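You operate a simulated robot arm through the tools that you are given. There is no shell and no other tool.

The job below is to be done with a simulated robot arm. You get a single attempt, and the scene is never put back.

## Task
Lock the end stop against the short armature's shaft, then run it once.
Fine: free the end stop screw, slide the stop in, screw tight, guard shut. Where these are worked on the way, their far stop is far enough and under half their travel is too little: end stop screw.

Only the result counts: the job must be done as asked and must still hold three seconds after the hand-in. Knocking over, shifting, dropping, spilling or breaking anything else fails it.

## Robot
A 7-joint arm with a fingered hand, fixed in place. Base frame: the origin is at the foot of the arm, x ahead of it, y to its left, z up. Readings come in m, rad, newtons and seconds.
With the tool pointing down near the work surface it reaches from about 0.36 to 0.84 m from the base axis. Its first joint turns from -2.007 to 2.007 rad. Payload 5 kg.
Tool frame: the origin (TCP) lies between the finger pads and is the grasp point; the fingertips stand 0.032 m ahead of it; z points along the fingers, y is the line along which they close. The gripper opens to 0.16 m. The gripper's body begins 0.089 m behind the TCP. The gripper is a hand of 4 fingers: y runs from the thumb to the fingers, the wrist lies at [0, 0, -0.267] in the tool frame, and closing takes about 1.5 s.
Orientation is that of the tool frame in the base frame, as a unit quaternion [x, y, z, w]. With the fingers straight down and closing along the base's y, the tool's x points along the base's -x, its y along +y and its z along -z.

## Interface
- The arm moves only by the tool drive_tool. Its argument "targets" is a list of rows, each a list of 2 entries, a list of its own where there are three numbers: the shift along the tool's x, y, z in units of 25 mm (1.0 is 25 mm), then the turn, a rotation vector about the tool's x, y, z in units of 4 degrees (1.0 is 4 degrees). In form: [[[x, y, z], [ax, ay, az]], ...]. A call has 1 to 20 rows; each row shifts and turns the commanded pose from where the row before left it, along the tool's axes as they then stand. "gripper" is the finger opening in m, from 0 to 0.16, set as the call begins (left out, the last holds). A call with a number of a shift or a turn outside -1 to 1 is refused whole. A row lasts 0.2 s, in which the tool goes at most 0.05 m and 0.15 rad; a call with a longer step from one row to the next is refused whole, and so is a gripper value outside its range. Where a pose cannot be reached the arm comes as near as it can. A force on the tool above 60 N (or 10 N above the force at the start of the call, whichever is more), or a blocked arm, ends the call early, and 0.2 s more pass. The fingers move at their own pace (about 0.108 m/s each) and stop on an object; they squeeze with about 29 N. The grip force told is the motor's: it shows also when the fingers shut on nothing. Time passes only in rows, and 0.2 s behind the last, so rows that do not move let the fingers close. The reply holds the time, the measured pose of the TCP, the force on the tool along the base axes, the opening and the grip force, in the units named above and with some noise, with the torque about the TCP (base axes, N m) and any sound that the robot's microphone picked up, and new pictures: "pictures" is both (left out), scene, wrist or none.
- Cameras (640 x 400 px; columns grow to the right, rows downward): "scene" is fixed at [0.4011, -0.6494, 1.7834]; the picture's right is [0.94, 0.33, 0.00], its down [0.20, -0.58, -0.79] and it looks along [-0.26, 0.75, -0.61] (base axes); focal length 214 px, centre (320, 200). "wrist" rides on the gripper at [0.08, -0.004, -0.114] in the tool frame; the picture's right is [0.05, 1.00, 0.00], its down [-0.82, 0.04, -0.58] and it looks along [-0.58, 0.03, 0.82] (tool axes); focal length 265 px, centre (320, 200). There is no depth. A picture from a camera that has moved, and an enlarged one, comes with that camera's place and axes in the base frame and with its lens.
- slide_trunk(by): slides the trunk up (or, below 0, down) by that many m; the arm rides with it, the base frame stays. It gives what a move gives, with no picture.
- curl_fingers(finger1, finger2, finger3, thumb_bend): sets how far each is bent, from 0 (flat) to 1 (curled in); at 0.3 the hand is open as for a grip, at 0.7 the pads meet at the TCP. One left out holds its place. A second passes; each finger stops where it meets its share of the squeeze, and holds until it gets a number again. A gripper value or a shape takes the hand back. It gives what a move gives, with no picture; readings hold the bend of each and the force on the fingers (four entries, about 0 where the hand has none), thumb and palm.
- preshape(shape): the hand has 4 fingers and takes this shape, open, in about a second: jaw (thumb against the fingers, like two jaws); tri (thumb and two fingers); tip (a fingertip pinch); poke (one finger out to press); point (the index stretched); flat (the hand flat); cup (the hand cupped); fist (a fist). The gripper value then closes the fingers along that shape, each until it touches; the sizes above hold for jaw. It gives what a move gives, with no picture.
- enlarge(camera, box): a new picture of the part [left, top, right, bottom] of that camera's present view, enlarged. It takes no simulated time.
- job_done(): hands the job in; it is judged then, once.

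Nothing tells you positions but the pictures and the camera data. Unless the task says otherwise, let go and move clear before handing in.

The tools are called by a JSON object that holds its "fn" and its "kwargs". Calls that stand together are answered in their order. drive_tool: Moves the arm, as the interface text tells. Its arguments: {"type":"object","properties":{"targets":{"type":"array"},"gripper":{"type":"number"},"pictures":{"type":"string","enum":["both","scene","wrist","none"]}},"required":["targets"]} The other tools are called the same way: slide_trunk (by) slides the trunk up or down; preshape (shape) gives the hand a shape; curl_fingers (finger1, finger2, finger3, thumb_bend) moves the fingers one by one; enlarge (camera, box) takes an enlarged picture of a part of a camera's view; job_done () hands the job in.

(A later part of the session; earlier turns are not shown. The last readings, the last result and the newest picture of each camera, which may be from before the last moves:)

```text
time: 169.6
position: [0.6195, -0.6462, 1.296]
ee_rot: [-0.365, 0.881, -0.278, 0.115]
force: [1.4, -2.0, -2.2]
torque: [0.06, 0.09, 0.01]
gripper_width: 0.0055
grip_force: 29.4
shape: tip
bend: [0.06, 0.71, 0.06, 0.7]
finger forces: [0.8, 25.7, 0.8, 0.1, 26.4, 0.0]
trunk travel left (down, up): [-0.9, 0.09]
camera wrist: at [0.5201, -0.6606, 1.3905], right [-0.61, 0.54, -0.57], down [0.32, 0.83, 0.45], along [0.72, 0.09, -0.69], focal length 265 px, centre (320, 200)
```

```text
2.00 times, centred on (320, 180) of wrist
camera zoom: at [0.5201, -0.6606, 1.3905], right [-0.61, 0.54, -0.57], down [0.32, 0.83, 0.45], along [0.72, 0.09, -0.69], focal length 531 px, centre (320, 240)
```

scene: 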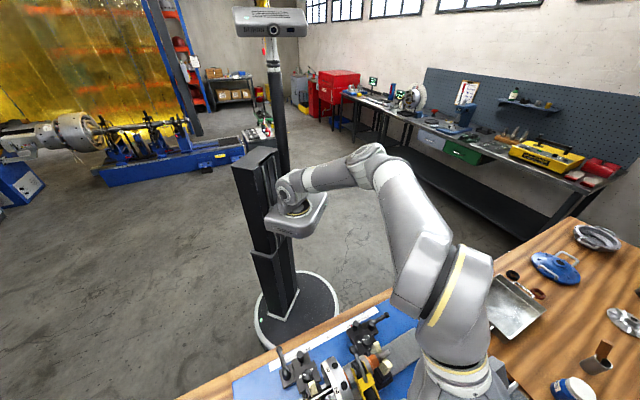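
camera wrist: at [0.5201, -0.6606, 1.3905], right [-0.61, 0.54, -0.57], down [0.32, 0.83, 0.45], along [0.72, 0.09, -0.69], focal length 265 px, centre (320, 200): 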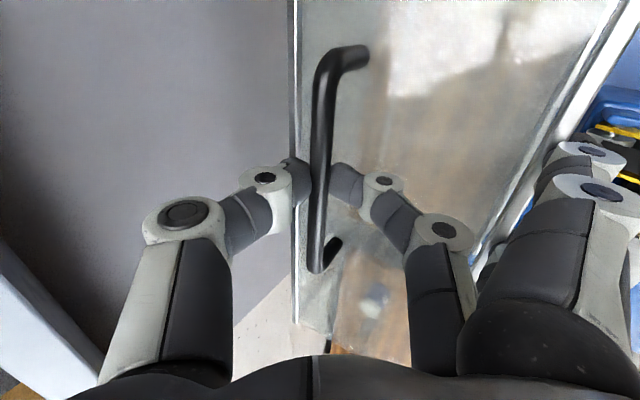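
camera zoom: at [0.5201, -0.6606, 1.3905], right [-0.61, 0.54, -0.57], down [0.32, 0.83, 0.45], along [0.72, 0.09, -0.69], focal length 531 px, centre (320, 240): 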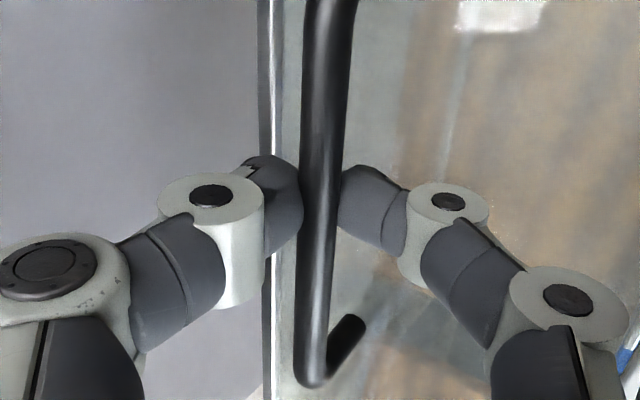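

I have the bar firmly (26 N each side). Now I pull it along the hinge arc in small steps, watching the force.

{"fn": "drive_tool", "kwargs": {"targets": [[[0, 0.33, -0.42], [0, 0, 0]], [[0, 0.33, -0.42], [0, 0, 0]]], "pictures": "none"}}

{"fn": "drive_tool", "kwargs": {"targets": [[[0, 0.39, -0.43], [0, 0, 0]], [[0, 0.39, -0.43], [0, 0, 0]]], "pictures": "wrist"}}

```text
time: 170.2
position: [0.6022, -0.6285, 1.3039]
ee_rot: [-0.365, 0.881, -0.279, 0.115]
force: [4.0, -2.6, 3.5]
torque: [-0.05, -0.13, -0.03]
gripper_width: 0.0055
grip_force: 29.1
shape: tip
bend: [0.09, 0.71, 0.09, 0.71]
finger forces: [0.6, 25.6, 0.6, 0.0, 30.2, 0.0]
trunk travel left (down, up): [-0.9, 0.09]
```

```text
time: 170.8
position: [0.5807, -0.6066, 1.3122]
ee_rot: [-0.365, 0.881, -0.279, 0.116]
force: [4.3, -3.8, 11.8]
torque: [-0.15, -0.11, -0.02]
gripper_width: 0.0056
grip_force: 28.6
shape: tip
bend: [0.14, 0.71, 0.14, 0.71]
finger forces: [0.7, 25.4, 0.6, 0.0, 34.0, 0.0]
trunk travel left (down, up): [-0.9, 0.09]
camera wrist: at [0.4809, -0.6213, 1.4077], right [-0.61, 0.54, -0.58], down [0.32, 0.84, 0.45], along [0.72, 0.09, -0.68], focal length 265 px, centre (320, 200)
```

wrist: 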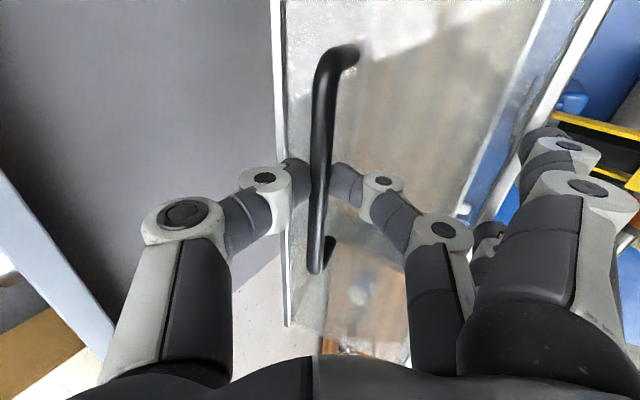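

The guard follows smoothly. The measured points fit an arc centred near v=0.772, z=0.975 for the TCP. I'll continue along it.

{"fn": "drive_tool", "kwargs": {"targets": [[[0, 0.658, -0.748], [0, 0, 0]], [[0, 0.452, -0.394], [0, 0, 0]], [[0, 0.469, -0.377], [0, 0, 0]], [[0, 0.485, -0.354], [0, 0, 0]]], "pictures": "wrist"}}

```text
time: 171.8
position: [0.5322, -0.557, 1.321]
ee_rot: [-0.365, 0.881, -0.28, 0.116]
force: [0.3, -2.4, 18.0]
torque: [-0.26, -0.21, -0.03]
gripper_width: 0.0063
grip_force: 29.0
shape: tip
bend: [0.28, 0.7, 0.28, 0.73]
finger forces: [0.1, 25.9, 0.0, 0.0, 34.7, 0.0]
trunk travel left (down, up): [-0.9, 0.09]
camera wrist: at [0.4315, -0.5718, 1.4159], right [-0.61, 0.54, -0.58], down [0.32, 0.84, 0.45], along [0.72, 0.09, -0.68], focal length 265 px, centre (320, 200)
```

wrist: 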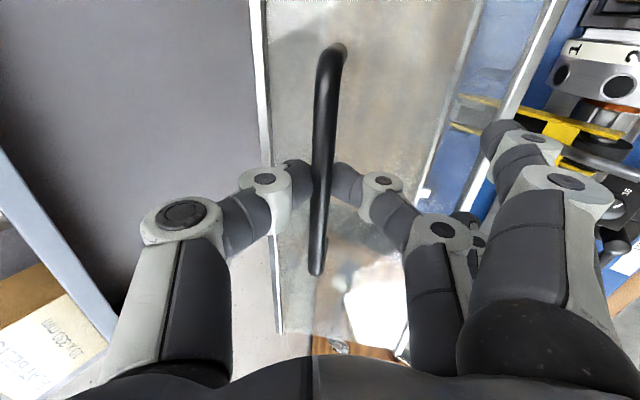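

{"fn": "drive_tool", "kwargs": {"targets": [[[0, 0.456, -0.41], [0, 0, 0]], [[0, 0.456, -0.41], [0, 0, 0]], [[0, 0.541, -0.281], [0, 0, 0]], [[0, 0.541, -0.281], [0, 0, 0]]], "pictures": "wrist"}}

```text
time: 172.8
position: [0.489, -0.5156, 1.3174]
ee_rot: [-0.365, 0.881, -0.277, 0.114]
force: [0.0, -3.4, 0.4]
torque: [-0.09, -0.04, 0.0]
gripper_width: 0.0048
grip_force: 28.9
shape: tip
bend: [0.28, 0.69, 0.28, 0.73]
finger forces: [0.0, 29.4, 0.0, 0.0, 27.7, 0.0]
trunk travel left (down, up): [-0.9, 0.09]
camera wrist: at [0.3898, -0.5301, 1.4129], right [-0.62, 0.54, -0.57], down [0.32, 0.83, 0.45], along [0.72, 0.09, -0.69], focal length 265 px, centre (320, 200)
```

wrist: 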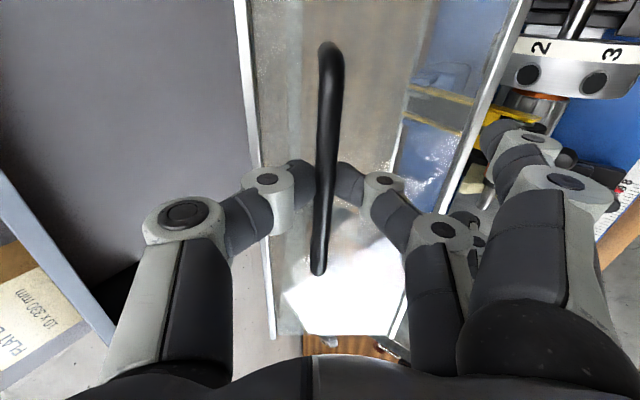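

The arc fits well (forces near zero). Continuing.

{"fn": "drive_tool", "kwargs": {"targets": [[[0, 0.5625, -0.2326], [0, 0, 0]], [[0, 0.5625, -0.2326], [0, 0, 0]], [[0, 0.581, -0.185], [0, 0, 0]], [[0, 0.581, -0.185], [0, 0, 0]]], "pictures": "none"}}

{"fn": "drive_tool", "kwargs": {"targets": [[[0, 0.595, -0.131], [0, 0, 0]], [[0, 0.595, -0.131], [0, 0, 0]], [[0, 0.604, -0.079], [0, 0, 0]], [[0, 0.604, -0.079], [0, 0, 0]]], "pictures": "both"}}

```text
time: 173.8
position: [0.4493, -0.4742, 1.3028]
ee_rot: [-0.365, 0.881, -0.278, 0.116]
force: [-0.7, 0.7, 2.8]
torque: [-0.06, -0.06, -0.01]
gripper_width: 0.0049
grip_force: 29.2
shape: tip
bend: [0.28, 0.68, 0.28, 0.73]
finger forces: [0.0, 29.9, 0.1, 0.1, 27.8, 0.0]
trunk travel left (down, up): [-0.9, 0.09]
```

```text
time: 174.8
position: [0.4095, -0.4351, 1.2772]
ee_rot: [-0.365, 0.881, -0.278, 0.115]
force: [-0.8, 1.4, 2.1]
torque: [0.0, -0.07, 0.02]
gripper_width: 0.005
grip_force: 28.8
shape: tip
bend: [0.28, 0.68, 0.28, 0.74]
finger forces: [0.0, 29.1, 0.0, 0.0, 26.7, 0.0]
trunk travel left (down, up): [-0.9, 0.09]
camera wrist: at [0.3092, -0.4497, 1.372], right [-0.61, 0.54, -0.57], down [0.32, 0.84, 0.45], along [0.72, 0.09, -0.69], focal length 265 px, centre (320, 200)
```

scene: 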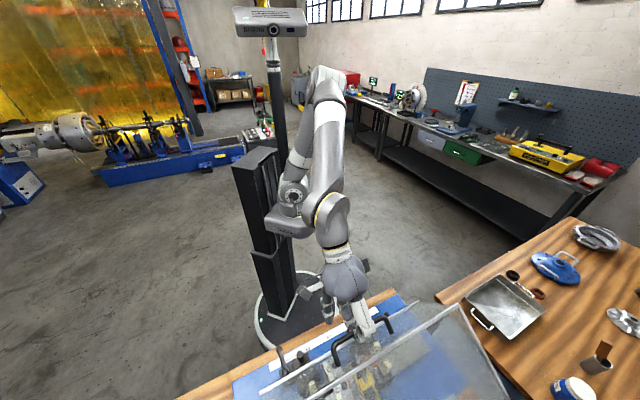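
wrist: 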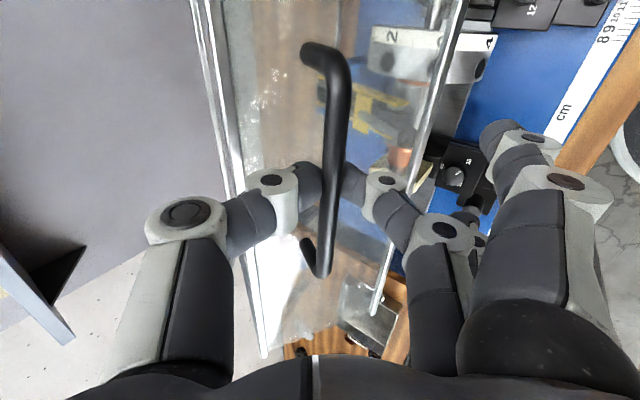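

The guard is past halfway and under control. Continuing down along the arc.

{"fn": "drive_tool", "kwargs": {"targets": [[[0, 0.608, -0.028], [0, 0, 0]], [[0, 0.608, -0.028], [0, 0, 0]], [[0, 0.608, 0.028], [0, 0, 0]], [[0, 0.608, 0.028], [0, 0, 0]]], "pictures": "wrist"}}

```text
time: 175.8
position: [0.3749, -0.3997, 1.2413]
ee_rot: [-0.365, 0.881, -0.278, 0.116]
force: [0.5, 1.8, -0.3]
torque: [-0.01, -0.03, 0.05]
gripper_width: 0.0046
grip_force: 28.7
shape: tip
bend: [0.28, 0.68, 0.28, 0.74]
finger forces: [0.1, 30.1, 0.0, 0.0, 25.4, 0.0]
trunk travel left (down, up): [-0.9, 0.09]
camera wrist: at [0.2745, -0.415, 1.3369], right [-0.61, 0.54, -0.57], down [0.32, 0.84, 0.45], along [0.72, 0.09, -0.69], focal length 265 px, centre (320, 200)
```

wrist: 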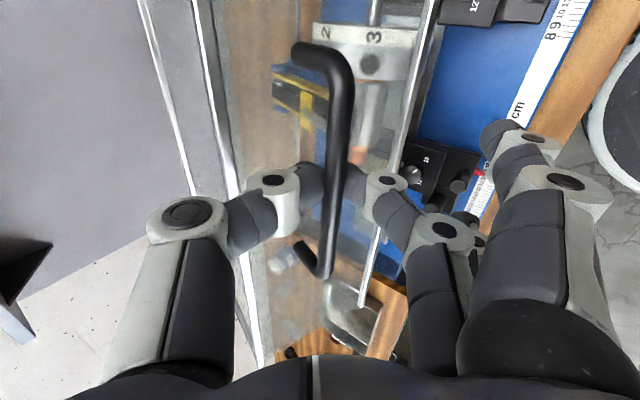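

{"fn": "drive_tool", "kwargs": {"targets": [[[0, 0.604, 0.078], [0, 0, 0]], [[0, 0.604, 0.078], [0, 0, 0]]], "pictures": "none"}}

{"fn": "drive_tool", "kwargs": {"targets": [[[0, 0.594, 0.133], [0, 0, 0]], [[0, 0.594, 0.133], [0, 0, 0]]], "pictures": "wrist"}}

```text
time: 176.4
position: [0.3586, -0.3844, 1.2198]
ee_rot: [-0.365, 0.881, -0.278, 0.115]
force: [2.2, -0.4, -3.8]
torque: [-0.06, -0.07, -0.03]
gripper_width: 0.0044
grip_force: 29.3
shape: tip
bend: [0.28, 0.68, 0.28, 0.74]
finger forces: [0.0, 31.6, 0.0, 0.2, 24.9, 0.1]
trunk travel left (down, up): [-0.9, 0.09]
```

```text
time: 177.0
position: [0.3447, -0.3705, 1.1988]
ee_rot: [-0.365, 0.881, -0.278, 0.116]
force: [2.6, -1.8, -4.9]
torque: [-0.13, -0.08, -0.03]
gripper_width: 0.004
grip_force: 28.2
shape: tip
bend: [0.28, 0.67, 0.28, 0.74]
finger forces: [0.0, 33.3, 0.0, 0.1, 25.2, 0.0]
trunk travel left (down, up): [-0.9, 0.09]
camera wrist: at [0.2445, -0.3848, 1.2942], right [-0.62, 0.54, -0.57], down [0.32, 0.84, 0.45], along [0.72, 0.09, -0.69], focal length 265 px, centre (320, 200)
```

wrist: 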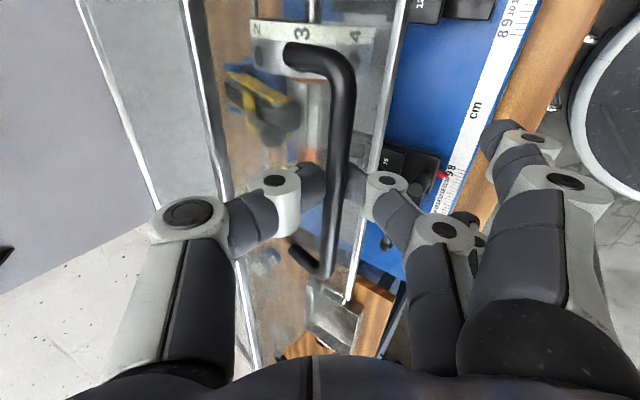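

{"fn": "drive_tool", "kwargs": {"targets": [[[0, 0.581, 0.181], [0, 0, 0]], [[0, 0.581, 0.181], [0, 0, 0]]], "pictures": "none"}}

{"fn": "drive_tool", "kwargs": {"targets": [[[0, 0.28, 0.117], [0, 0, 0]], [[0, 0.28, 0.117], [0, 0, 0]]], "pictures": "both"}}

```text
time: 177.6
position: [0.3308, -0.3565, 1.1728]
ee_rot: [-0.364, 0.881, -0.278, 0.115]
force: [1.5, -5.6, -5.9]
torque: [-0.19, -0.14, 0.01]
gripper_width: 0.0036
grip_force: 29.1
shape: tip
bend: [0.28, 0.67, 0.28, 0.74]
finger forces: [0.0, 34.7, 0.1, 0.0, 25.8, 0.1]
trunk travel left (down, up): [-0.9, 0.09]
```

```text
time: 178.2
position: [0.3253, -0.3507, 1.16]
ee_rot: [-0.365, 0.881, -0.277, 0.115]
force: [2.7, -6.3, -6.5]
torque: [-0.17, -0.08, 0.0]
gripper_width: 0.0036
grip_force: 29.0
shape: tip
bend: [0.28, 0.67, 0.28, 0.74]
finger forces: [0.1, 34.9, 0.0, 0.0, 25.7, 0.0]
trunk travel left (down, up): [-0.9, 0.09]
camera wrist: at [0.2258, -0.366, 1.2569], right [-0.61, 0.54, -0.57], down [0.32, 0.83, 0.45], along [0.72, 0.09, -0.69], focal length 265 px, centre (320, 200)
```

scene: 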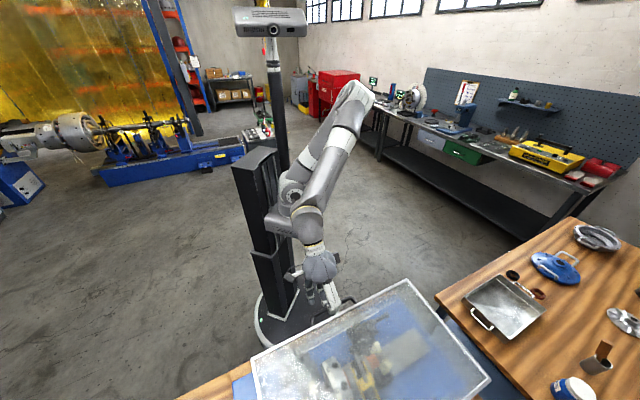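
wrist: 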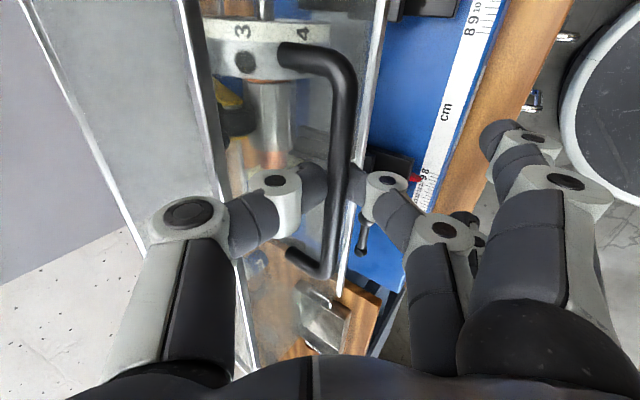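

The guard now covers the fixture and is close to shut. I'll continue in finer steps and watch for the end contact.

{"fn": "drive_tool", "kwargs": {"targets": [[[0, 0.263, 0.153], [0, 0, 0]], [[0, 0.263, 0.153], [0, 0, 0]]], "pictures": "none"}}

{"fn": "drive_tool", "kwargs": {"targets": [[[0, 0.272, 0.134], [0, 0, 0]], [[0, 0.272, 0.134], [0, 0, 0]]], "pictures": "both"}}

{"fn": "enlarge", "kwargs": {"camera": "scene", "box": [230, 260, 510, 400]}}

```text
time: 178.8
position: [0.3265, -0.3529, 1.1489]
ee_rot: [-0.365, 0.881, -0.276, 0.116]
force: [6.0, -3.7, -7.0]
torque: [0.04, 0.01, -0.01]
gripper_width: 0.0017
grip_force: 28.5
shape: tip
bend: [0.28, 0.72, 0.28, 0.73]
finger forces: [0.0, 17.0, 0.0, 0.0, 16.3, 0.1]
out of reach, approached as far as the arm can: row 2
trunk travel left (down, up): [-0.9, 0.09]
```

```text
time: 179.4
position: [0.3225, -0.3549, 1.1386]
ee_rot: [-0.365, 0.881, -0.277, 0.114]
force: [-1.8, 0.8, -1.6]
torque: [-0.02, -0.03, 0.0]
gripper_width: 0.0018
grip_force: 29.3
shape: tip
bend: [0.28, 0.71, 0.28, 0.72]
finger forces: [0.1, 0.0, 0.0, 0.0, 0.0, 0.0]
out of reach, approached as far as the arm can: row 1, 2
trunk travel left (down, up): [-0.9, 0.09]
camera wrist: at [0.2238, -0.3695, 1.2346], right [-0.62, 0.54, -0.57], down [0.32, 0.83, 0.45], along [0.72, 0.1, -0.69], focal length 265 px, centre (320, 200)
```

scene: 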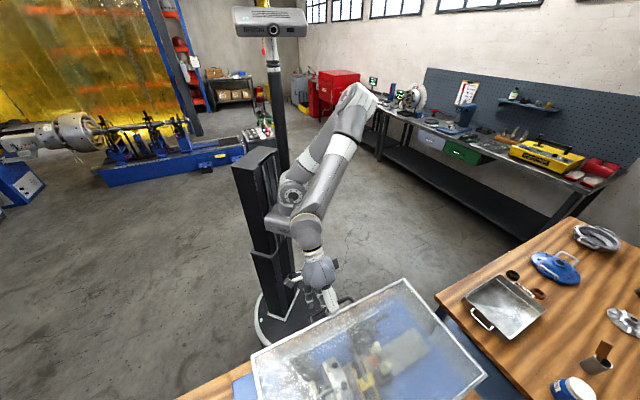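
wrist: 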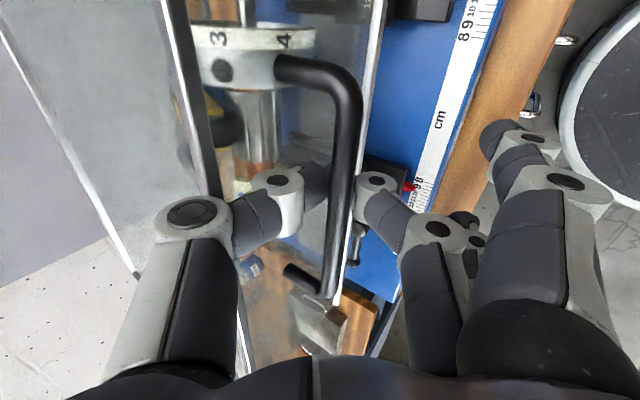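

```text
2.29 times, centred on (370, 330) of scene
camera zoom: at [0.4011, -0.6494, 1.7834], right [0.94, 0.33, 0.0], down [0.2, -0.58, -0.79], along [-0.26, 0.75, -0.61], focal length 490 px, centre (206, -97)
```

zoom: 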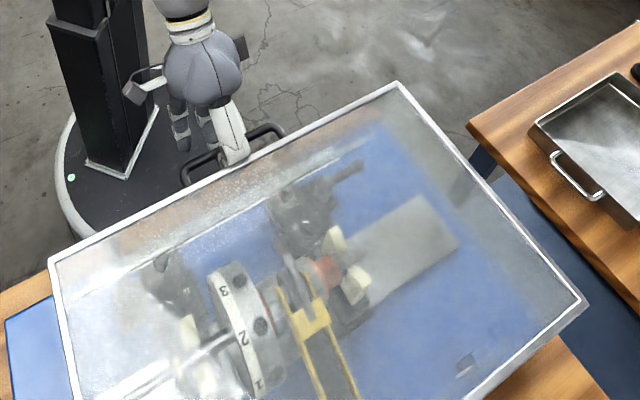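

The arm hit its inner reach limit, but the front panel now looks vertical. I'll enlarge to check whether the guard is fully shut.

{"fn": "enlarge", "kwargs": {"camera": "wrist", "box": [150, 0, 470, 340]}}

{"fn": "enlarge", "kwargs": {"camera": "scene", "box": [230, 300, 400, 400]}}

```text
1.18 times, centred on (310, 170) of wrist
camera zoom: at [0.2238, -0.3695, 1.2346], right [-0.62, 0.54, -0.57], down [0.32, 0.83, 0.45], along [0.72, 0.1, -0.69], focal length 312 px, centre (332, 235)
```

zoom: 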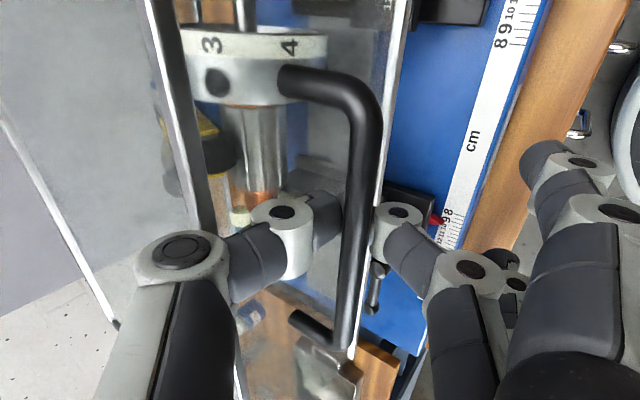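

```text
3.76 times, centred on (315, 350) of scene
camera zoom: at [0.4011, -0.6494, 1.7834], right [0.94, 0.33, 0.0], down [0.2, -0.58, -0.79], along [-0.26, 0.75, -0.61], focal length 807 px, centre (339, -365)
```

zoom: 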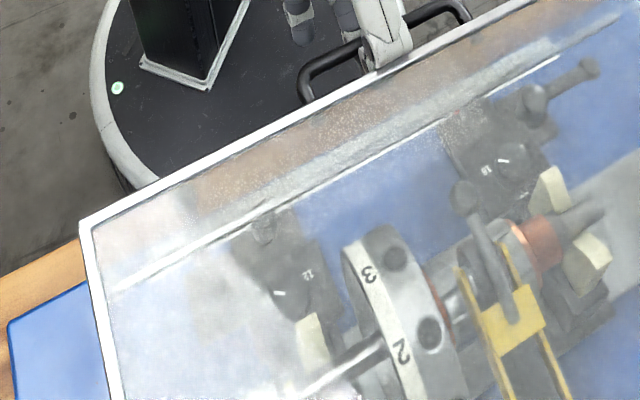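

By projection the front panel is vertical (v≈0.525, z 1.05–1.19) and the top is level, so the guard is at or very near shut; the bar sits loosely inside my closed pinch. I'll open the fingers and lift straight up off the bar.

{"fn": "drive_tool", "kwargs": {"targets": [[[0, 0, 0], [0, 0, 0]], [[0, 0, 0], [0, 0, 0]], [[0, 0, 0], [0, 0, 0]]], "gripper": 0.07, "pictures": "wrist"}}

```text
time: 180.2
position: [0.3225, -0.3534, 1.1396]
ee_rot: [-0.365, 0.881, -0.277, 0.115]
force: [-9.9, 7.0, 6.1]
torque: [-0.17, -0.16, -0.06]
gripper_width: 0.0625
grip_force: 0.0
shape: tip
bend: [0.01, 0.73, 0.01, 0.73]
finger forces: [0.0, 0.0, 0.0, 0.1, 12.7, 0.0]
trunk travel left (down, up): [-0.9, 0.09]
camera wrist: at [0.2225, -0.3685, 1.2354], right [-0.62, 0.54, -0.57], down [0.32, 0.83, 0.45], along [0.72, 0.09, -0.69], focal length 265 px, centre (320, 200)
```

wrist: 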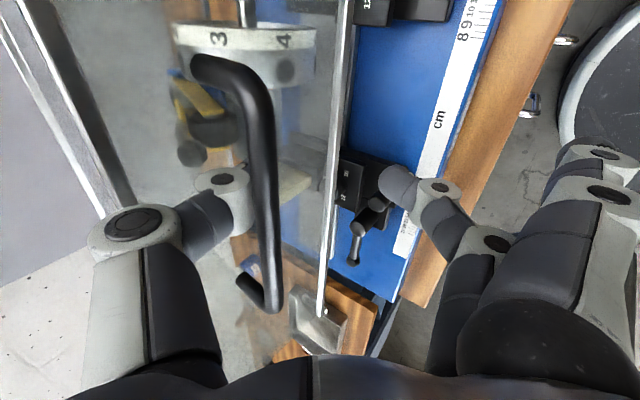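

Opening let the thumb press on the panel and swing the guard back a few degrees. I'll reduce the opening to relieve it, lift straight up, and then press the guard fully shut from above.

{"fn": "drive_tool", "kwargs": {"targets": [[[0, 0, 0], [0, 0, 0]], [[0, 0, 0], [0, 0, 0]]], "gripper": 0.05, "pictures": "wrist"}}

```text
time: 180.8
position: [0.3241, -0.3531, 1.1388]
ee_rot: [-0.365, 0.882, -0.277, 0.115]
force: [-6.1, 2.6, -0.2]
torque: [-0.05, -0.06, -0.13]
gripper_width: 0.0472
grip_force: 0.1
shape: tip
bend: [0.01, 0.73, 0.01, 0.71]
finger forces: [0.1, 0.1, 0.0, 0.0, 6.3, 0.0]
trunk travel left (down, up): [-0.9, 0.09]
camera wrist: at [0.2237, -0.3692, 1.235], right [-0.62, 0.54, -0.57], down [0.32, 0.83, 0.45], along [0.72, 0.1, -0.69], focal length 265 px, centre (320, 200)
```

wrist: 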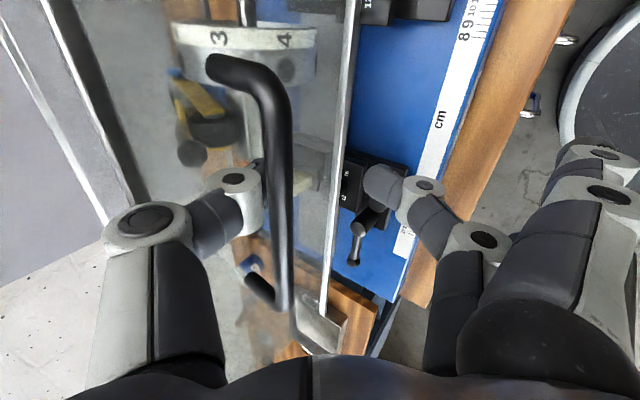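

The guard follows the thumb back by gravity, so it will fall shut as I withdraw. Lifting straight up now, in small steps.

{"fn": "drive_tool", "kwargs": {"targets": [[[0, -0.287, -0.41], [0, 0, 0]], [[0, -0.287, -0.41], [0, 0, 0]], [[0, -0.287, -0.41], [0, 0, 0]]], "pictures": "wrist"}}

```text
time: 181.6
position: [0.324, -0.3538, 1.1764]
ee_rot: [-0.364, 0.882, -0.277, 0.115]
force: [-2.9, 4.4, 0.7]
torque: [-0.02, -0.03, 0.04]
gripper_width: 0.0479
grip_force: 0.0
shape: tip
bend: [0.01, 0.73, 0.01, 0.71]
finger forces: [0.1, 0.1, 0.1, 0.0, 4.4, 0.0]
trunk travel left (down, up): [-0.9, 0.09]
camera wrist: at [0.2239, -0.3687, 1.2723], right [-0.61, 0.54, -0.57], down [0.32, 0.84, 0.45], along [0.72, 0.09, -0.69], focal length 265 px, centre (320, 200)
```

wrist: 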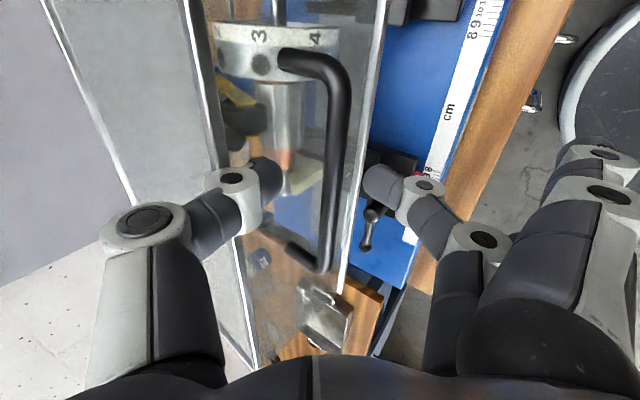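

{"fn": "drive_tool", "kwargs": {"targets": [[[0, -0.287, -0.41], [0, 0, 0]], [[0, -0.287, -0.41], [0, 0, 0]], [[0, -0.287, -0.41], [0, 0, 0]], [[0, -0.287, -0.41], [0, 0, 0]]], "pictures": "wrist"}}

```text
time: 182.6
position: [0.3244, -0.3564, 1.2248]
ee_rot: [-0.365, 0.881, -0.279, 0.114]
force: [-0.5, -0.1, -0.4]
torque: [0.03, -0.05, -0.01]
gripper_width: 0.0495
grip_force: 0.0
shape: tip
bend: [0.01, 0.73, 0.01, 0.7]
finger forces: [0.1, 0.0, 0.0, 0.0, 0.1, 0.0]
trunk travel left (down, up): [-0.9, 0.09]
camera wrist: at [0.2241, -0.3699, 1.3215], right [-0.61, 0.54, -0.57], down [0.32, 0.84, 0.45], along [0.72, 0.09, -0.69], focal length 265 px, centre (320, 200)
```

wrist: 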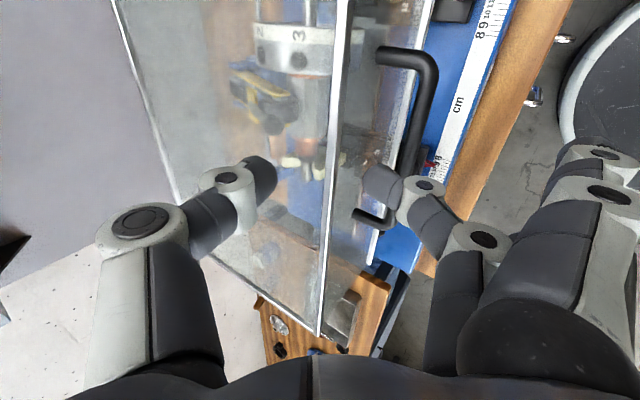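

The hand is free and the guard has dropped further. I'll rise clear and inspect the guard.

{"fn": "drive_tool", "kwargs": {"targets": [[[0, -0.4, -0.57], [0, 0, 0]], [[0, -0.574, -0.819], [0, 0, 0]], [[0, -0.574, -0.819], [0, 0, 0]], [[0, -0.574, -0.819], [0, 0, 0]], [[0, -0.574, -0.819], [0, 0, 0]], [[0, 0, 0], [0, 0, 0]]], "pictures": "both"}}

{"fn": "enlarge", "kwargs": {"camera": "scene", "box": [230, 260, 510, 400]}}

```text
time: 184.0
position: [0.3237, -0.3545, 1.343]
ee_rot: [-0.365, 0.881, -0.277, 0.115]
force: [-0.1, -0.9, -0.5]
torque: [0.0, 0.0, -0.01]
gripper_width: 0.05
grip_force: 0.1
shape: tip
bend: [0.01, 0.73, 0.01, 0.7]
finger forces: [0.0, 0.0, 0.1, 0.1, 0.1, 0.0]
trunk travel left (down, up): [-0.9, 0.09]
camera wrist: at [0.2237, -0.3689, 1.4392], right [-0.61, 0.54, -0.57], down [0.32, 0.84, 0.45], along [0.72, 0.09, -0.69], focal length 265 px, centre (320, 200)
```

scene: 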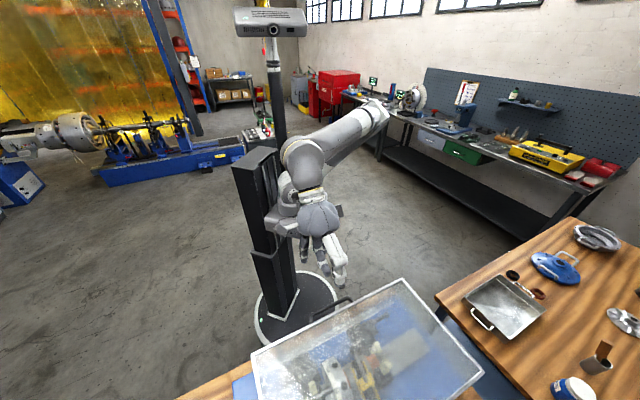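
wrist: 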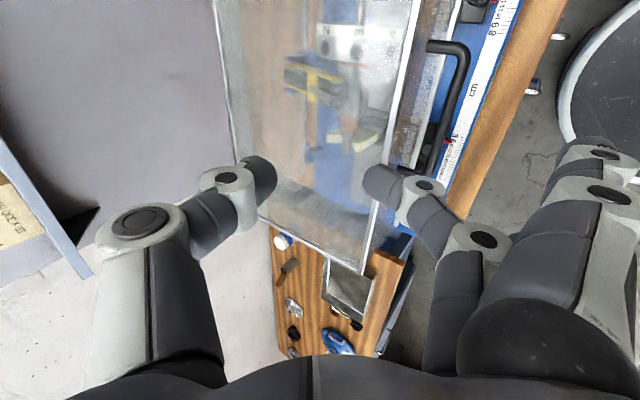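

```text
2.29 times, centred on (370, 330) of scene
camera zoom: at [0.4011, -0.6494, 1.7834], right [0.94, 0.33, 0.0], down [0.2, -0.58, -0.79], along [-0.26, 0.75, -0.61], focal length 490 px, centre (206, -97)
```

zoom: 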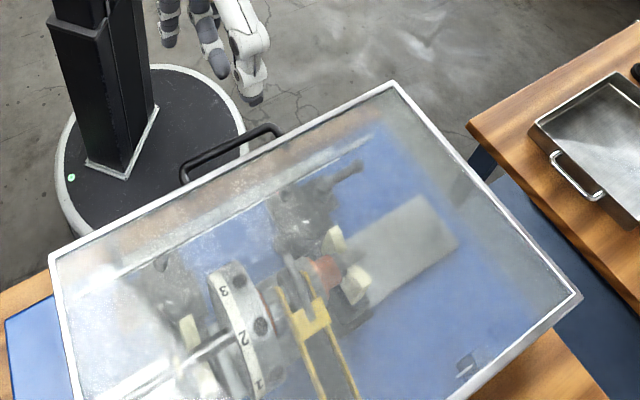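

The guard looks shut, slightly further than before. I'll straighten the tool to vertical and form the 'poke' shape, to press the guard gently (to confirm it's at its stop) and later the START button.

{"fn": "drive_tool", "kwargs": {"targets": [[[0, 0, 0], [-1, 0, 0]], [[0, 0, 0], [-1, 0, 0]], [[0, 0, 0], [-1, 0, 0]], [[0, 0, 0], [-1, 0, 0]], [[0, 0, 0], [-1, 0, 0]], [[0, 0, 0], [-1, 0, 0]], [[0, 0, 0], [-1, 0, 0]], [[0, 0, 0], [-1, 0, 0]], [[0, 0, 0], [-0.75, 0, 0]], [[0, 0, 0], [0, 0, 0]]], "pictures": "none"}}

{"fn": "preshape", "kwargs": {"shape": "poke"}}

{"fn": "enlarge", "kwargs": {"camera": "wrist", "box": [0, 0, 640, 400]}}

```text
time: 186.2
position: [0.3249, -0.3542, 1.3437]
ee_rot: [-0.383, 0.924, 0.0, 0.0]
force: [-0.2, -0.2, 0.5]
torque: [0.0, 0.0, -0.02]
gripper_width: 0.0499
grip_force: 0.2
shape: tip
bend: [0.01, 0.73, 0.01, 0.7]
finger forces: [0.1, 0.0, 0.0, 0.1, 0.0, 0.0]
trunk travel left (down, up): [-0.9, 0.09]
```

```text
time: 187.1
position: [0.3234, -0.3552, 1.3438]
ee_rot: [-0.383, 0.924, 0.0, 0.0]
force: [-0.3, 0.0, 0.0]
torque: [0.02, 0.01, -0.02]
gripper_width: 0.0002
grip_force: 0.1
shape: poke
bend: [1.0, 1.0, 1.0, 0.47]
finger forces: [0.0, 0.0, 0.1, 0.0, 0.1, 0.1]
trunk travel left (down, up): [-0.9, 0.09]
```

```text
1.00 times, centred on (320, 200) of wrist (not enlarged: the box is as wide or as high as the picture)
camera zoom: at [0.2704, -0.4159, 1.4575], right [-0.74, 0.67, 0.0], down [0.55, 0.61, 0.58], along [0.39, 0.43, -0.82], focal length 265 px, centre (320, 200)
```

zoom: 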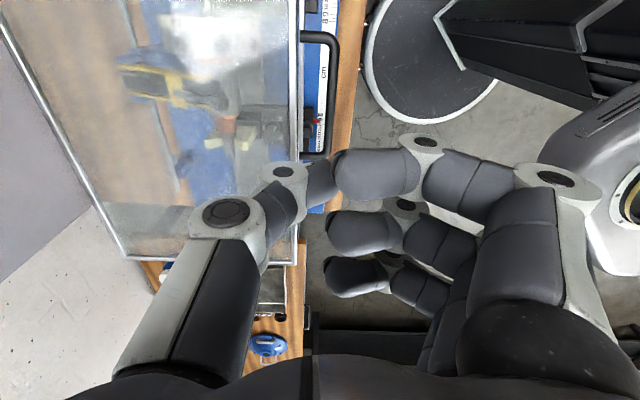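

In poke shape the thumb is the pointing digit, ending near the tool axis. I'll move over the guard's front edge and press down gently in small steps.

{"fn": "drive_tool", "kwargs": {"targets": [[[0, -0.8, 0.3], [0, 0, 0]], [[0, -0.8, 0.8], [0, 0, 0]], [[0, -0.8, 0.8], [0, 0, 0]], [[0, -0.8, 0.8], [0, 0, 0]], [[0, 0, 0.8], [0, 0, 0]], [[0, 0, 0.5], [0, 0, 0]], [[0, 0, 0], [0, 0, 0]]], "pictures": "wrist"}}

```text
time: 188.7
position: [0.3806, -0.4103, 1.243]
ee_rot: [-0.383, 0.924, -0.001, 0.0]
force: [-0.4, 0.1, 0.8]
torque: [-0.02, 0.02, -0.05]
gripper_width: 0.0
grip_force: 0.0
shape: poke
bend: [1.0, 1.0, 1.0, 0.47]
finger forces: [0.0, 0.0, 0.0, 0.1, 0.0, 0.0]
trunk travel left (down, up): [-0.9, 0.09]
camera wrist: at [0.3269, -0.4722, 1.3571], right [-0.74, 0.67, 0.0], down [0.55, 0.61, 0.58], along [0.39, 0.43, -0.82], focal length 265 px, centre (320, 200)
```

wrist: 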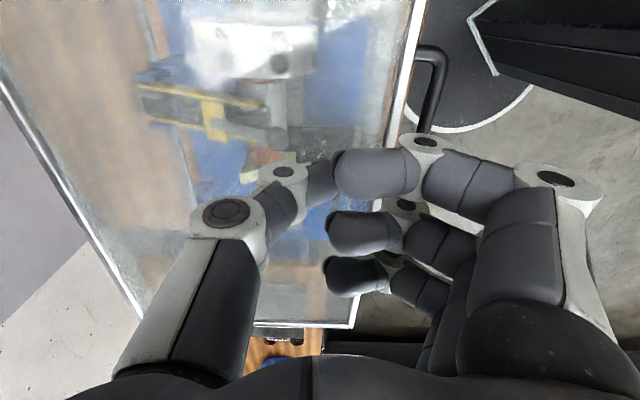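

{"fn": "drive_tool", "kwargs": {"targets": [[[0, 0, 0.3], [0, 0, 0]], [[0, 0, 0.2], [0, 0, 0]]], "pictures": "none"}}

{"fn": "drive_tool", "kwargs": {"targets": [[[0, 0, 0.2], [0, 0, 0]], [[0, 0, 0], [0, 0, 0]]], "pictures": "none"}}

{"fn": "drive_tool", "kwargs": {"targets": [[[0, 0, 0.2], [0, 0, 0]], [[0, 0, 0], [0, 0, 0]]], "pictures": "none"}}

```text
time: 189.3
position: [0.3805, -0.4102, 1.2314]
ee_rot: [-0.383, 0.924, -0.001, 0.0]
force: [0.5, 0.0, -1.2]
torque: [-0.01, 0.0, 0.0]
gripper_width: 0.0
grip_force: 0.0
shape: poke
bend: [1.0, 1.0, 1.0, 0.47]
finger forces: [0.0, 0.0, 0.0, 0.0, 0.0, 0.1]
trunk travel left (down, up): [-0.9, 0.09]
```

```text
time: 189.9
position: [0.3815, -0.4105, 1.2259]
ee_rot: [-0.383, 0.924, 0.0, 0.0]
force: [-0.8, -0.4, 0.2]
torque: [0.04, -0.03, 0.01]
gripper_width: 0.0
grip_force: 0.1
shape: poke
bend: [1.0, 1.0, 1.0, 0.47]
finger forces: [0.0, 0.0, 0.1, 0.1, 0.0, 0.1]
trunk travel left (down, up): [-0.9, 0.09]
```

```text
time: 190.5
position: [0.3808, -0.41, 1.221]
ee_rot: [-0.383, 0.924, 0.0, 0.0]
force: [0.1, -0.1, 0.1]
torque: [0.01, 0.03, 0.01]
gripper_width: 0.0001
grip_force: 0.1
shape: poke
bend: [1.0, 1.0, 1.0, 0.47]
finger forces: [0.0, 0.0, 0.0, 0.0, 0.0, 0.0]
trunk travel left (down, up): [-0.9, 0.09]
```

{"fn": "drive_tool", "kwargs": {"targets": [[[0, 0, 0.2], [0, 0, 0]], [[0, 0, 0.2], [0, 0, 0]], [[0, 0, 0], [0, 0, 0]]], "pictures": "wrist"}}

{"fn": "drive_tool", "kwargs": {"targets": [[[0, 0, 0.2], [0, 0, 0]], [[0, 0, 0], [0, 0, 0]]], "pictures": "none"}}

```text
time: 191.3
position: [0.3802, -0.4105, 1.2107]
ee_rot: [-0.383, 0.924, 0.0, 0.0]
force: [0.1, 0.6, 0.4]
torque: [0.04, 0.02, 0.03]
gripper_width: 0.0002
grip_force: 0.0
shape: poke
bend: [1.0, 1.0, 1.0, 0.47]
finger forces: [0.0, 0.0, 0.0, 0.0, 0.0, 0.0]
trunk travel left (down, up): [-0.9, 0.09]
camera wrist: at [0.3271, -0.4725, 1.3245], right [-0.74, 0.67, 0.0], down [0.55, 0.61, 0.58], along [0.39, 0.43, -0.82], focal length 265 px, centre (320, 200)
```

wrist: 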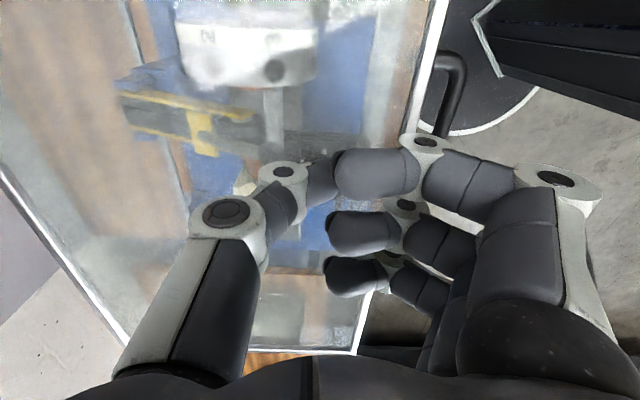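

```text
time: 191.9
position: [0.3802, -0.4113, 1.2059]
ee_rot: [-0.382, 0.924, -0.001, 0.0]
force: [0.7, 0.0, 0.0]
torque: [-0.01, -0.02, 0.01]
gripper_width: 0.0
grip_force: 0.1
shape: poke
bend: [1.0, 1.0, 1.0, 0.47]
finger forces: [0.1, 0.0, 0.0, 0.0, 0.0, 0.1]
trunk travel left (down, up): [-0.9, 0.09]
```

{"fn": "drive_tool", "kwargs": {"targets": [[[0, 0, 0.2], [0, 0, 0]], [[0, 0, 0], [0, 0, 0]]], "pictures": "none"}}

{"fn": "drive_tool", "kwargs": {"targets": [[[0, 0, 0.2], [0, 0, 0]], [[0, 0, 0], [0, 0, 0]]], "pictures": "none"}}

{"fn": "drive_tool", "kwargs": {"targets": [[[0, 0, 0.2], [0, 0, 0]], [[0, 0, 0], [0, 0, 0]]], "pictures": "none"}}

{"fn": "drive_tool", "kwargs": {"targets": [[[0, 0, 0.2], [0, 0, 0]], [[0, 0, 0], [0, 0, 0]]], "pictures": "wrist"}}

```text
time: 192.5
position: [0.3807, -0.4126, 1.2042]
ee_rot: [-0.383, 0.924, -0.002, 0.001]
force: [5.4, -3.6, 20.3]
torque: [-0.03, -0.11, 0.01]
gripper_width: 0.0
grip_force: 0.0
shape: poke
bend: [1.0, 1.0, 1.0, 0.47]
finger forces: [0.1, 0.1, 0.0, 0.0, 21.1, 0.0]
trunk travel left (down, up): [-0.9, 0.09]
```

```text
time: 193.1
position: [0.38, -0.411, 1.1976]
ee_rot: [-0.383, 0.924, -0.004, 0.001]
force: [10.1, -10.2, 41.4]
torque: [0.08, 0.02, -0.01]
gripper_width: 0.0
grip_force: 0.1
shape: poke
bend: [1.0, 1.0, 1.0, 0.5]
finger forces: [0.1, 0.0, 0.0, 0.1, 41.6, 0.0]
trunk travel left (down, up): [-0.9, 0.09]
```

```text
time: 193.7
position: [0.3797, -0.4116, 1.1926]
ee_rot: [-0.383, 0.924, -0.002, 0.0]
force: [8.8, -8.5, 42.6]
torque: [0.34, 0.33, -0.04]
gripper_width: 0.0
grip_force: 0.1
shape: poke
bend: [1.0, 1.0, 1.0, 0.95]
finger forces: [0.1, 0.0, 0.0, 0.0, 43.0, 0.0]
trunk travel left (down, up): [-0.9, 0.09]
```

```text
time: 194.3
position: [0.381, -0.4114, 1.1894]
ee_rot: [-0.383, 0.924, -0.004, 0.0]
force: [13.3, -11.2, 56.6]
torque: [0.4, 0.3, -0.01]
gripper_width: 0.0
grip_force: 0.2
shape: poke
bend: [1.0, 1.0, 1.0, 0.96]
finger forces: [0.0, 0.0, 0.1, 0.0, 57.0, 0.1]
trunk travel left (down, up): [-0.9, 0.09]
camera wrist: at [0.3273, -0.4724, 1.3037], right [-0.74, 0.67, -0.01], down [0.54, 0.61, 0.57], along [0.39, 0.42, -0.82], focal length 265 px, centre (320, 200)
```

wrist: 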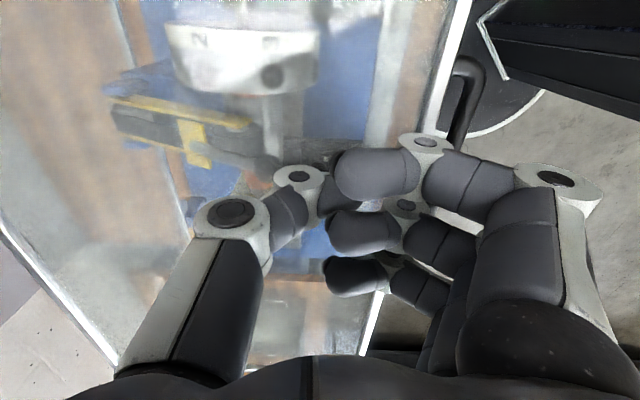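

The guard resisted over 50 N without moving, so it's firmly shut at its stop. I'll lift away, restore the poke shape, and go to the START button, triangulated at [-0.004, -0.690, 0.943].

{"fn": "drive_tool", "kwargs": {"targets": [[[0, 0, -0.4], [0, 0, 0]], [[0, 0, -0.8], [0, 0, 0]], [[0, 0, -0.9], [0, 0, 0]], [[0, 0, -0.9], [0, 0, 0]], [[0, 0, -0.9], [0, 0, 0]], [[0, 0, -0.9], [0, 0, 0]], [[0, 0, -0.9], [0, 0, 0]], [[0, 0, 0], [0, 0, 0]]], "pictures": "none"}}

{"fn": "preshape", "kwargs": {"shape": "poke"}}

{"fn": "drive_tool", "kwargs": {"targets": [[[0.94, 0.15, 0], [0, 0, 0]], [[0.94, 0.15, 0], [0, 0, 0]], [[0.94, 0.15, 0], [0, 0, 0]], [[0.94, 0.15, 0], [0, 0, 0]], [[0.94, 0.15, 0], [0, 0, 0]], [[0.94, 0.15, 0], [0, 0, 0]], [[0.94, 0.15, 0], [0, 0, 0]], [[0.94, 0.15, 0], [0, 0, 0]], [[0.94, 0.15, 0], [0, 0, 0]], [[0.94, 0.15, 0], [0, 0, 0]], [[0.94, 0.15, 0], [0, 0, 0]], [[0.94, 0.15, 0], [0, 0, 0]], [[0.94, 0.15, 0], [0, 0, 0]], [[0.94, 0.15, 0], [0, 0, 0]], [[0.94, 0.15, 0], [0, 0, 0]], [[0.94, 0.15, 0], [0, 0, 0]], [[0, 0, 0], [0, 0, 0]]], "pictures": "both"}}

```text
time: 196.1
position: [0.3812, -0.4116, 1.3288]
ee_rot: [-0.383, 0.924, 0.0, 0.0]
force: [0.5, 0.2, -0.2]
torque: [0.04, 0.01, 0.04]
gripper_width: 0.0001
grip_force: 0.0
shape: poke
bend: [1.0, 1.0, 1.0, 0.47]
finger forces: [0.1, 0.0, 0.1, 0.0, 0.1, 0.0]
trunk travel left (down, up): [-0.9, 0.09]
```

```text
time: 197.0
position: [0.3808, -0.4107, 1.3286]
ee_rot: [-0.383, 0.924, 0.0, 0.0]
force: [0.1, 0.6, -0.3]
torque: [0.02, 0.01, 0.0]
gripper_width: 0.0
grip_force: 0.1
shape: poke
bend: [1.0, 1.0, 1.0, 0.47]
finger forces: [0.0, 0.0, 0.0, 0.0, 0.1, 0.0]
trunk travel left (down, up): [-0.9, 0.09]
```

```text
time: 200.6
position: [0.0727, -0.6331, 1.3277]
ee_rot: [-0.383, 0.924, 0.0, 0.0]
force: [0.2, 0.1, 0.4]
torque: [0.01, -0.01, 0.01]
gripper_width: 0.0001
grip_force: 0.0
shape: poke
bend: [1.0, 1.0, 1.0, 0.47]
finger forces: [0.0, 0.0, 0.0, 0.0, 0.0, 0.0]
trunk travel left (down, up): [-0.9, 0.09]
camera wrist: at [0.0188, -0.6945, 1.4423], right [-0.74, 0.67, 0.0], down [0.55, 0.61, 0.58], along [0.39, 0.43, -0.82], focal length 265 px, centre (320, 200)
```

scene: 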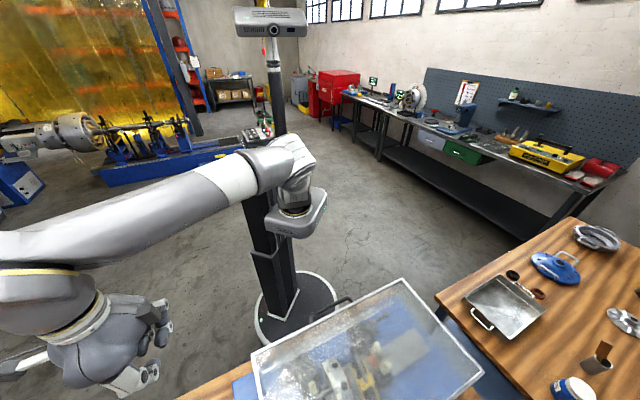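
wrist: 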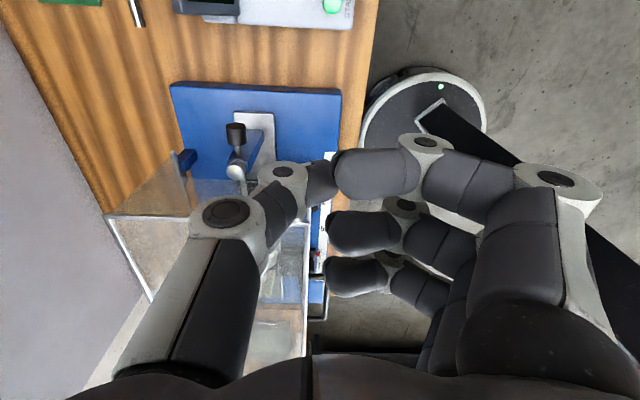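

{"fn": "drive_tool", "kwargs": {"targets": [[[0.94, 0.14, 0], [0, 0, 0]], [[0.94, 0.14, 0], [0, 0, 0]], [[0.94, 0.14, 0], [0, 0, 0]], [[0.94, 0.14, 0], [0, 0, 0]], [[0, 0, 0.9], [0, 0, 0]], [[0, 0, 0.9], [0, 0, 0]], [[0, 0, 0.9], [0, 0, 0]], [[0, 0, 0.9], [0, 0, 0]], [[0, 0, 0.9], [0, 0, 0]], [[0, 0, 0.9], [0, 0, 0]], [[0, 0, 0.9], [0, 0, 0]], [[0, 0, 0], [0, 0, 0]]], "pictures": "wrist"}}

{"fn": "enlarge", "kwargs": {"camera": "wrist", "box": [200, 0, 440, 200]}}

```text
time: 203.2
position: [-0.0044, -0.6894, 1.1704]
ee_rot: [-0.383, 0.924, 0.0, 0.0]
force: [0.7, -0.8, -0.2]
torque: [0.0, -0.01, 0.02]
gripper_width: 0.0
grip_force: 0.0
shape: poke
bend: [1.0, 1.0, 1.0, 0.47]
finger forces: [0.1, 0.0, 0.0, 0.1, 0.0, 0.1]
trunk travel left (down, up): [-0.9, 0.09]
camera wrist: at [-0.0582, -0.7512, 1.2843], right [-0.74, 0.67, 0.0], down [0.55, 0.61, 0.58], along [0.39, 0.43, -0.82], focal length 265 px, centre (320, 200)
```

wrist: 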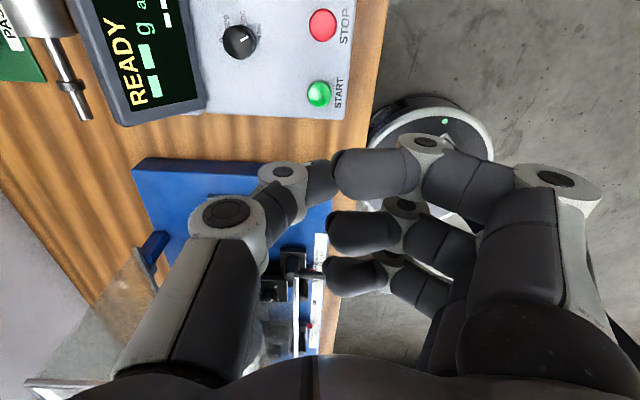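

```text
2.00 times, centred on (320, 100) of wrist
camera zoom: at [-0.0582, -0.7512, 1.2843], right [-0.74, 0.67, 0.0], down [0.55, 0.61, 0.58], along [0.39, 0.43, -0.82], focal length 531 px, centre (320, 400)
```

zoom: 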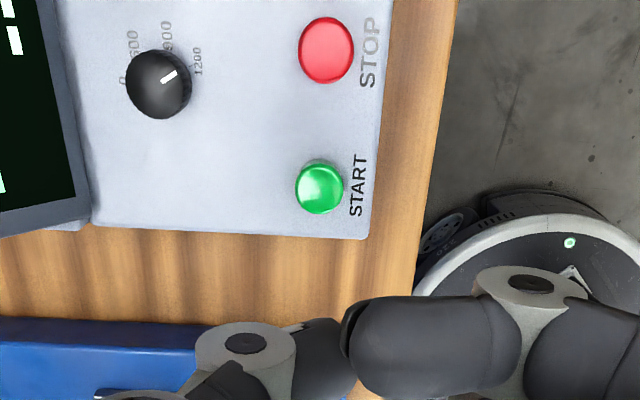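

The speed knob points at 1200, matching the sheet, and the START button is exactly below the tool axis. I'll shift slightly for the thumb tip's offset and descend.

{"fn": "drive_tool", "kwargs": {"targets": [[[0, -0.1, 0.9], [0, 0, 0]], [[0, 0, 0.9], [0, 0, 0]], [[0, 0, 0.9], [0, 0, 0]], [[0, 0, 0.9], [0, 0, 0]], [[0, 0, 0.9], [0, 0, 0]], [[0, 0, 0.9], [0, 0, 0]], [[0, 0, 0.9], [0, 0, 0]], [[0, 0, 0], [0, 0, 0]]], "pictures": "wrist"}}

{"fn": "enlarge", "kwargs": {"camera": "wrist", "box": [200, 40, 440, 240]}}

```text
time: 205.0
position: [-0.0034, -0.6931, 1.0149]
ee_rot: [-0.383, 0.924, 0.0, 0.0]
force: [0.0, -0.2, 0.8]
torque: [0.01, 0.02, 0.04]
gripper_width: 0.0003
grip_force: 0.0
shape: poke
bend: [1.0, 1.0, 1.0, 0.47]
finger forces: [0.1, 0.0, 0.0, 0.1, 0.1, 0.0]
trunk travel left (down, up): [-0.9, 0.09]
camera wrist: at [-0.0564, -0.7535, 1.128], right [-0.74, 0.67, 0.0], down [0.55, 0.61, 0.58], along [0.39, 0.43, -0.82], focal length 265 px, centre (320, 200)
```

wrist: 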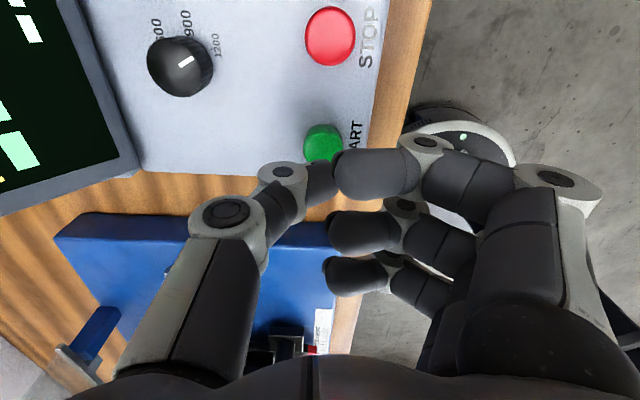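

```text
2.00 times, centred on (320, 140) of wrist
camera zoom: at [-0.0564, -0.7535, 1.128], right [-0.74, 0.67, 0.0], down [0.55, 0.61, 0.58], along [0.39, 0.43, -0.82], focal length 531 px, centre (320, 320)
```

zoom: 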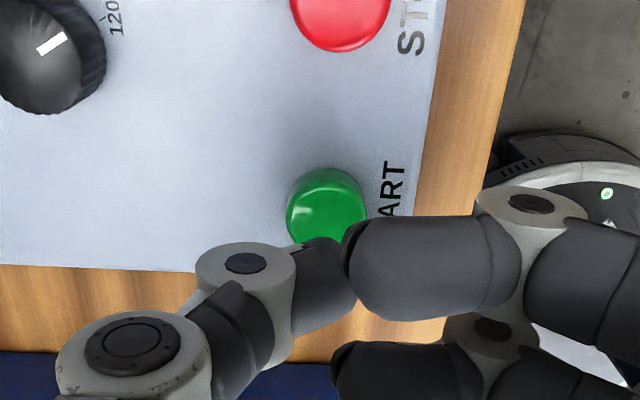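

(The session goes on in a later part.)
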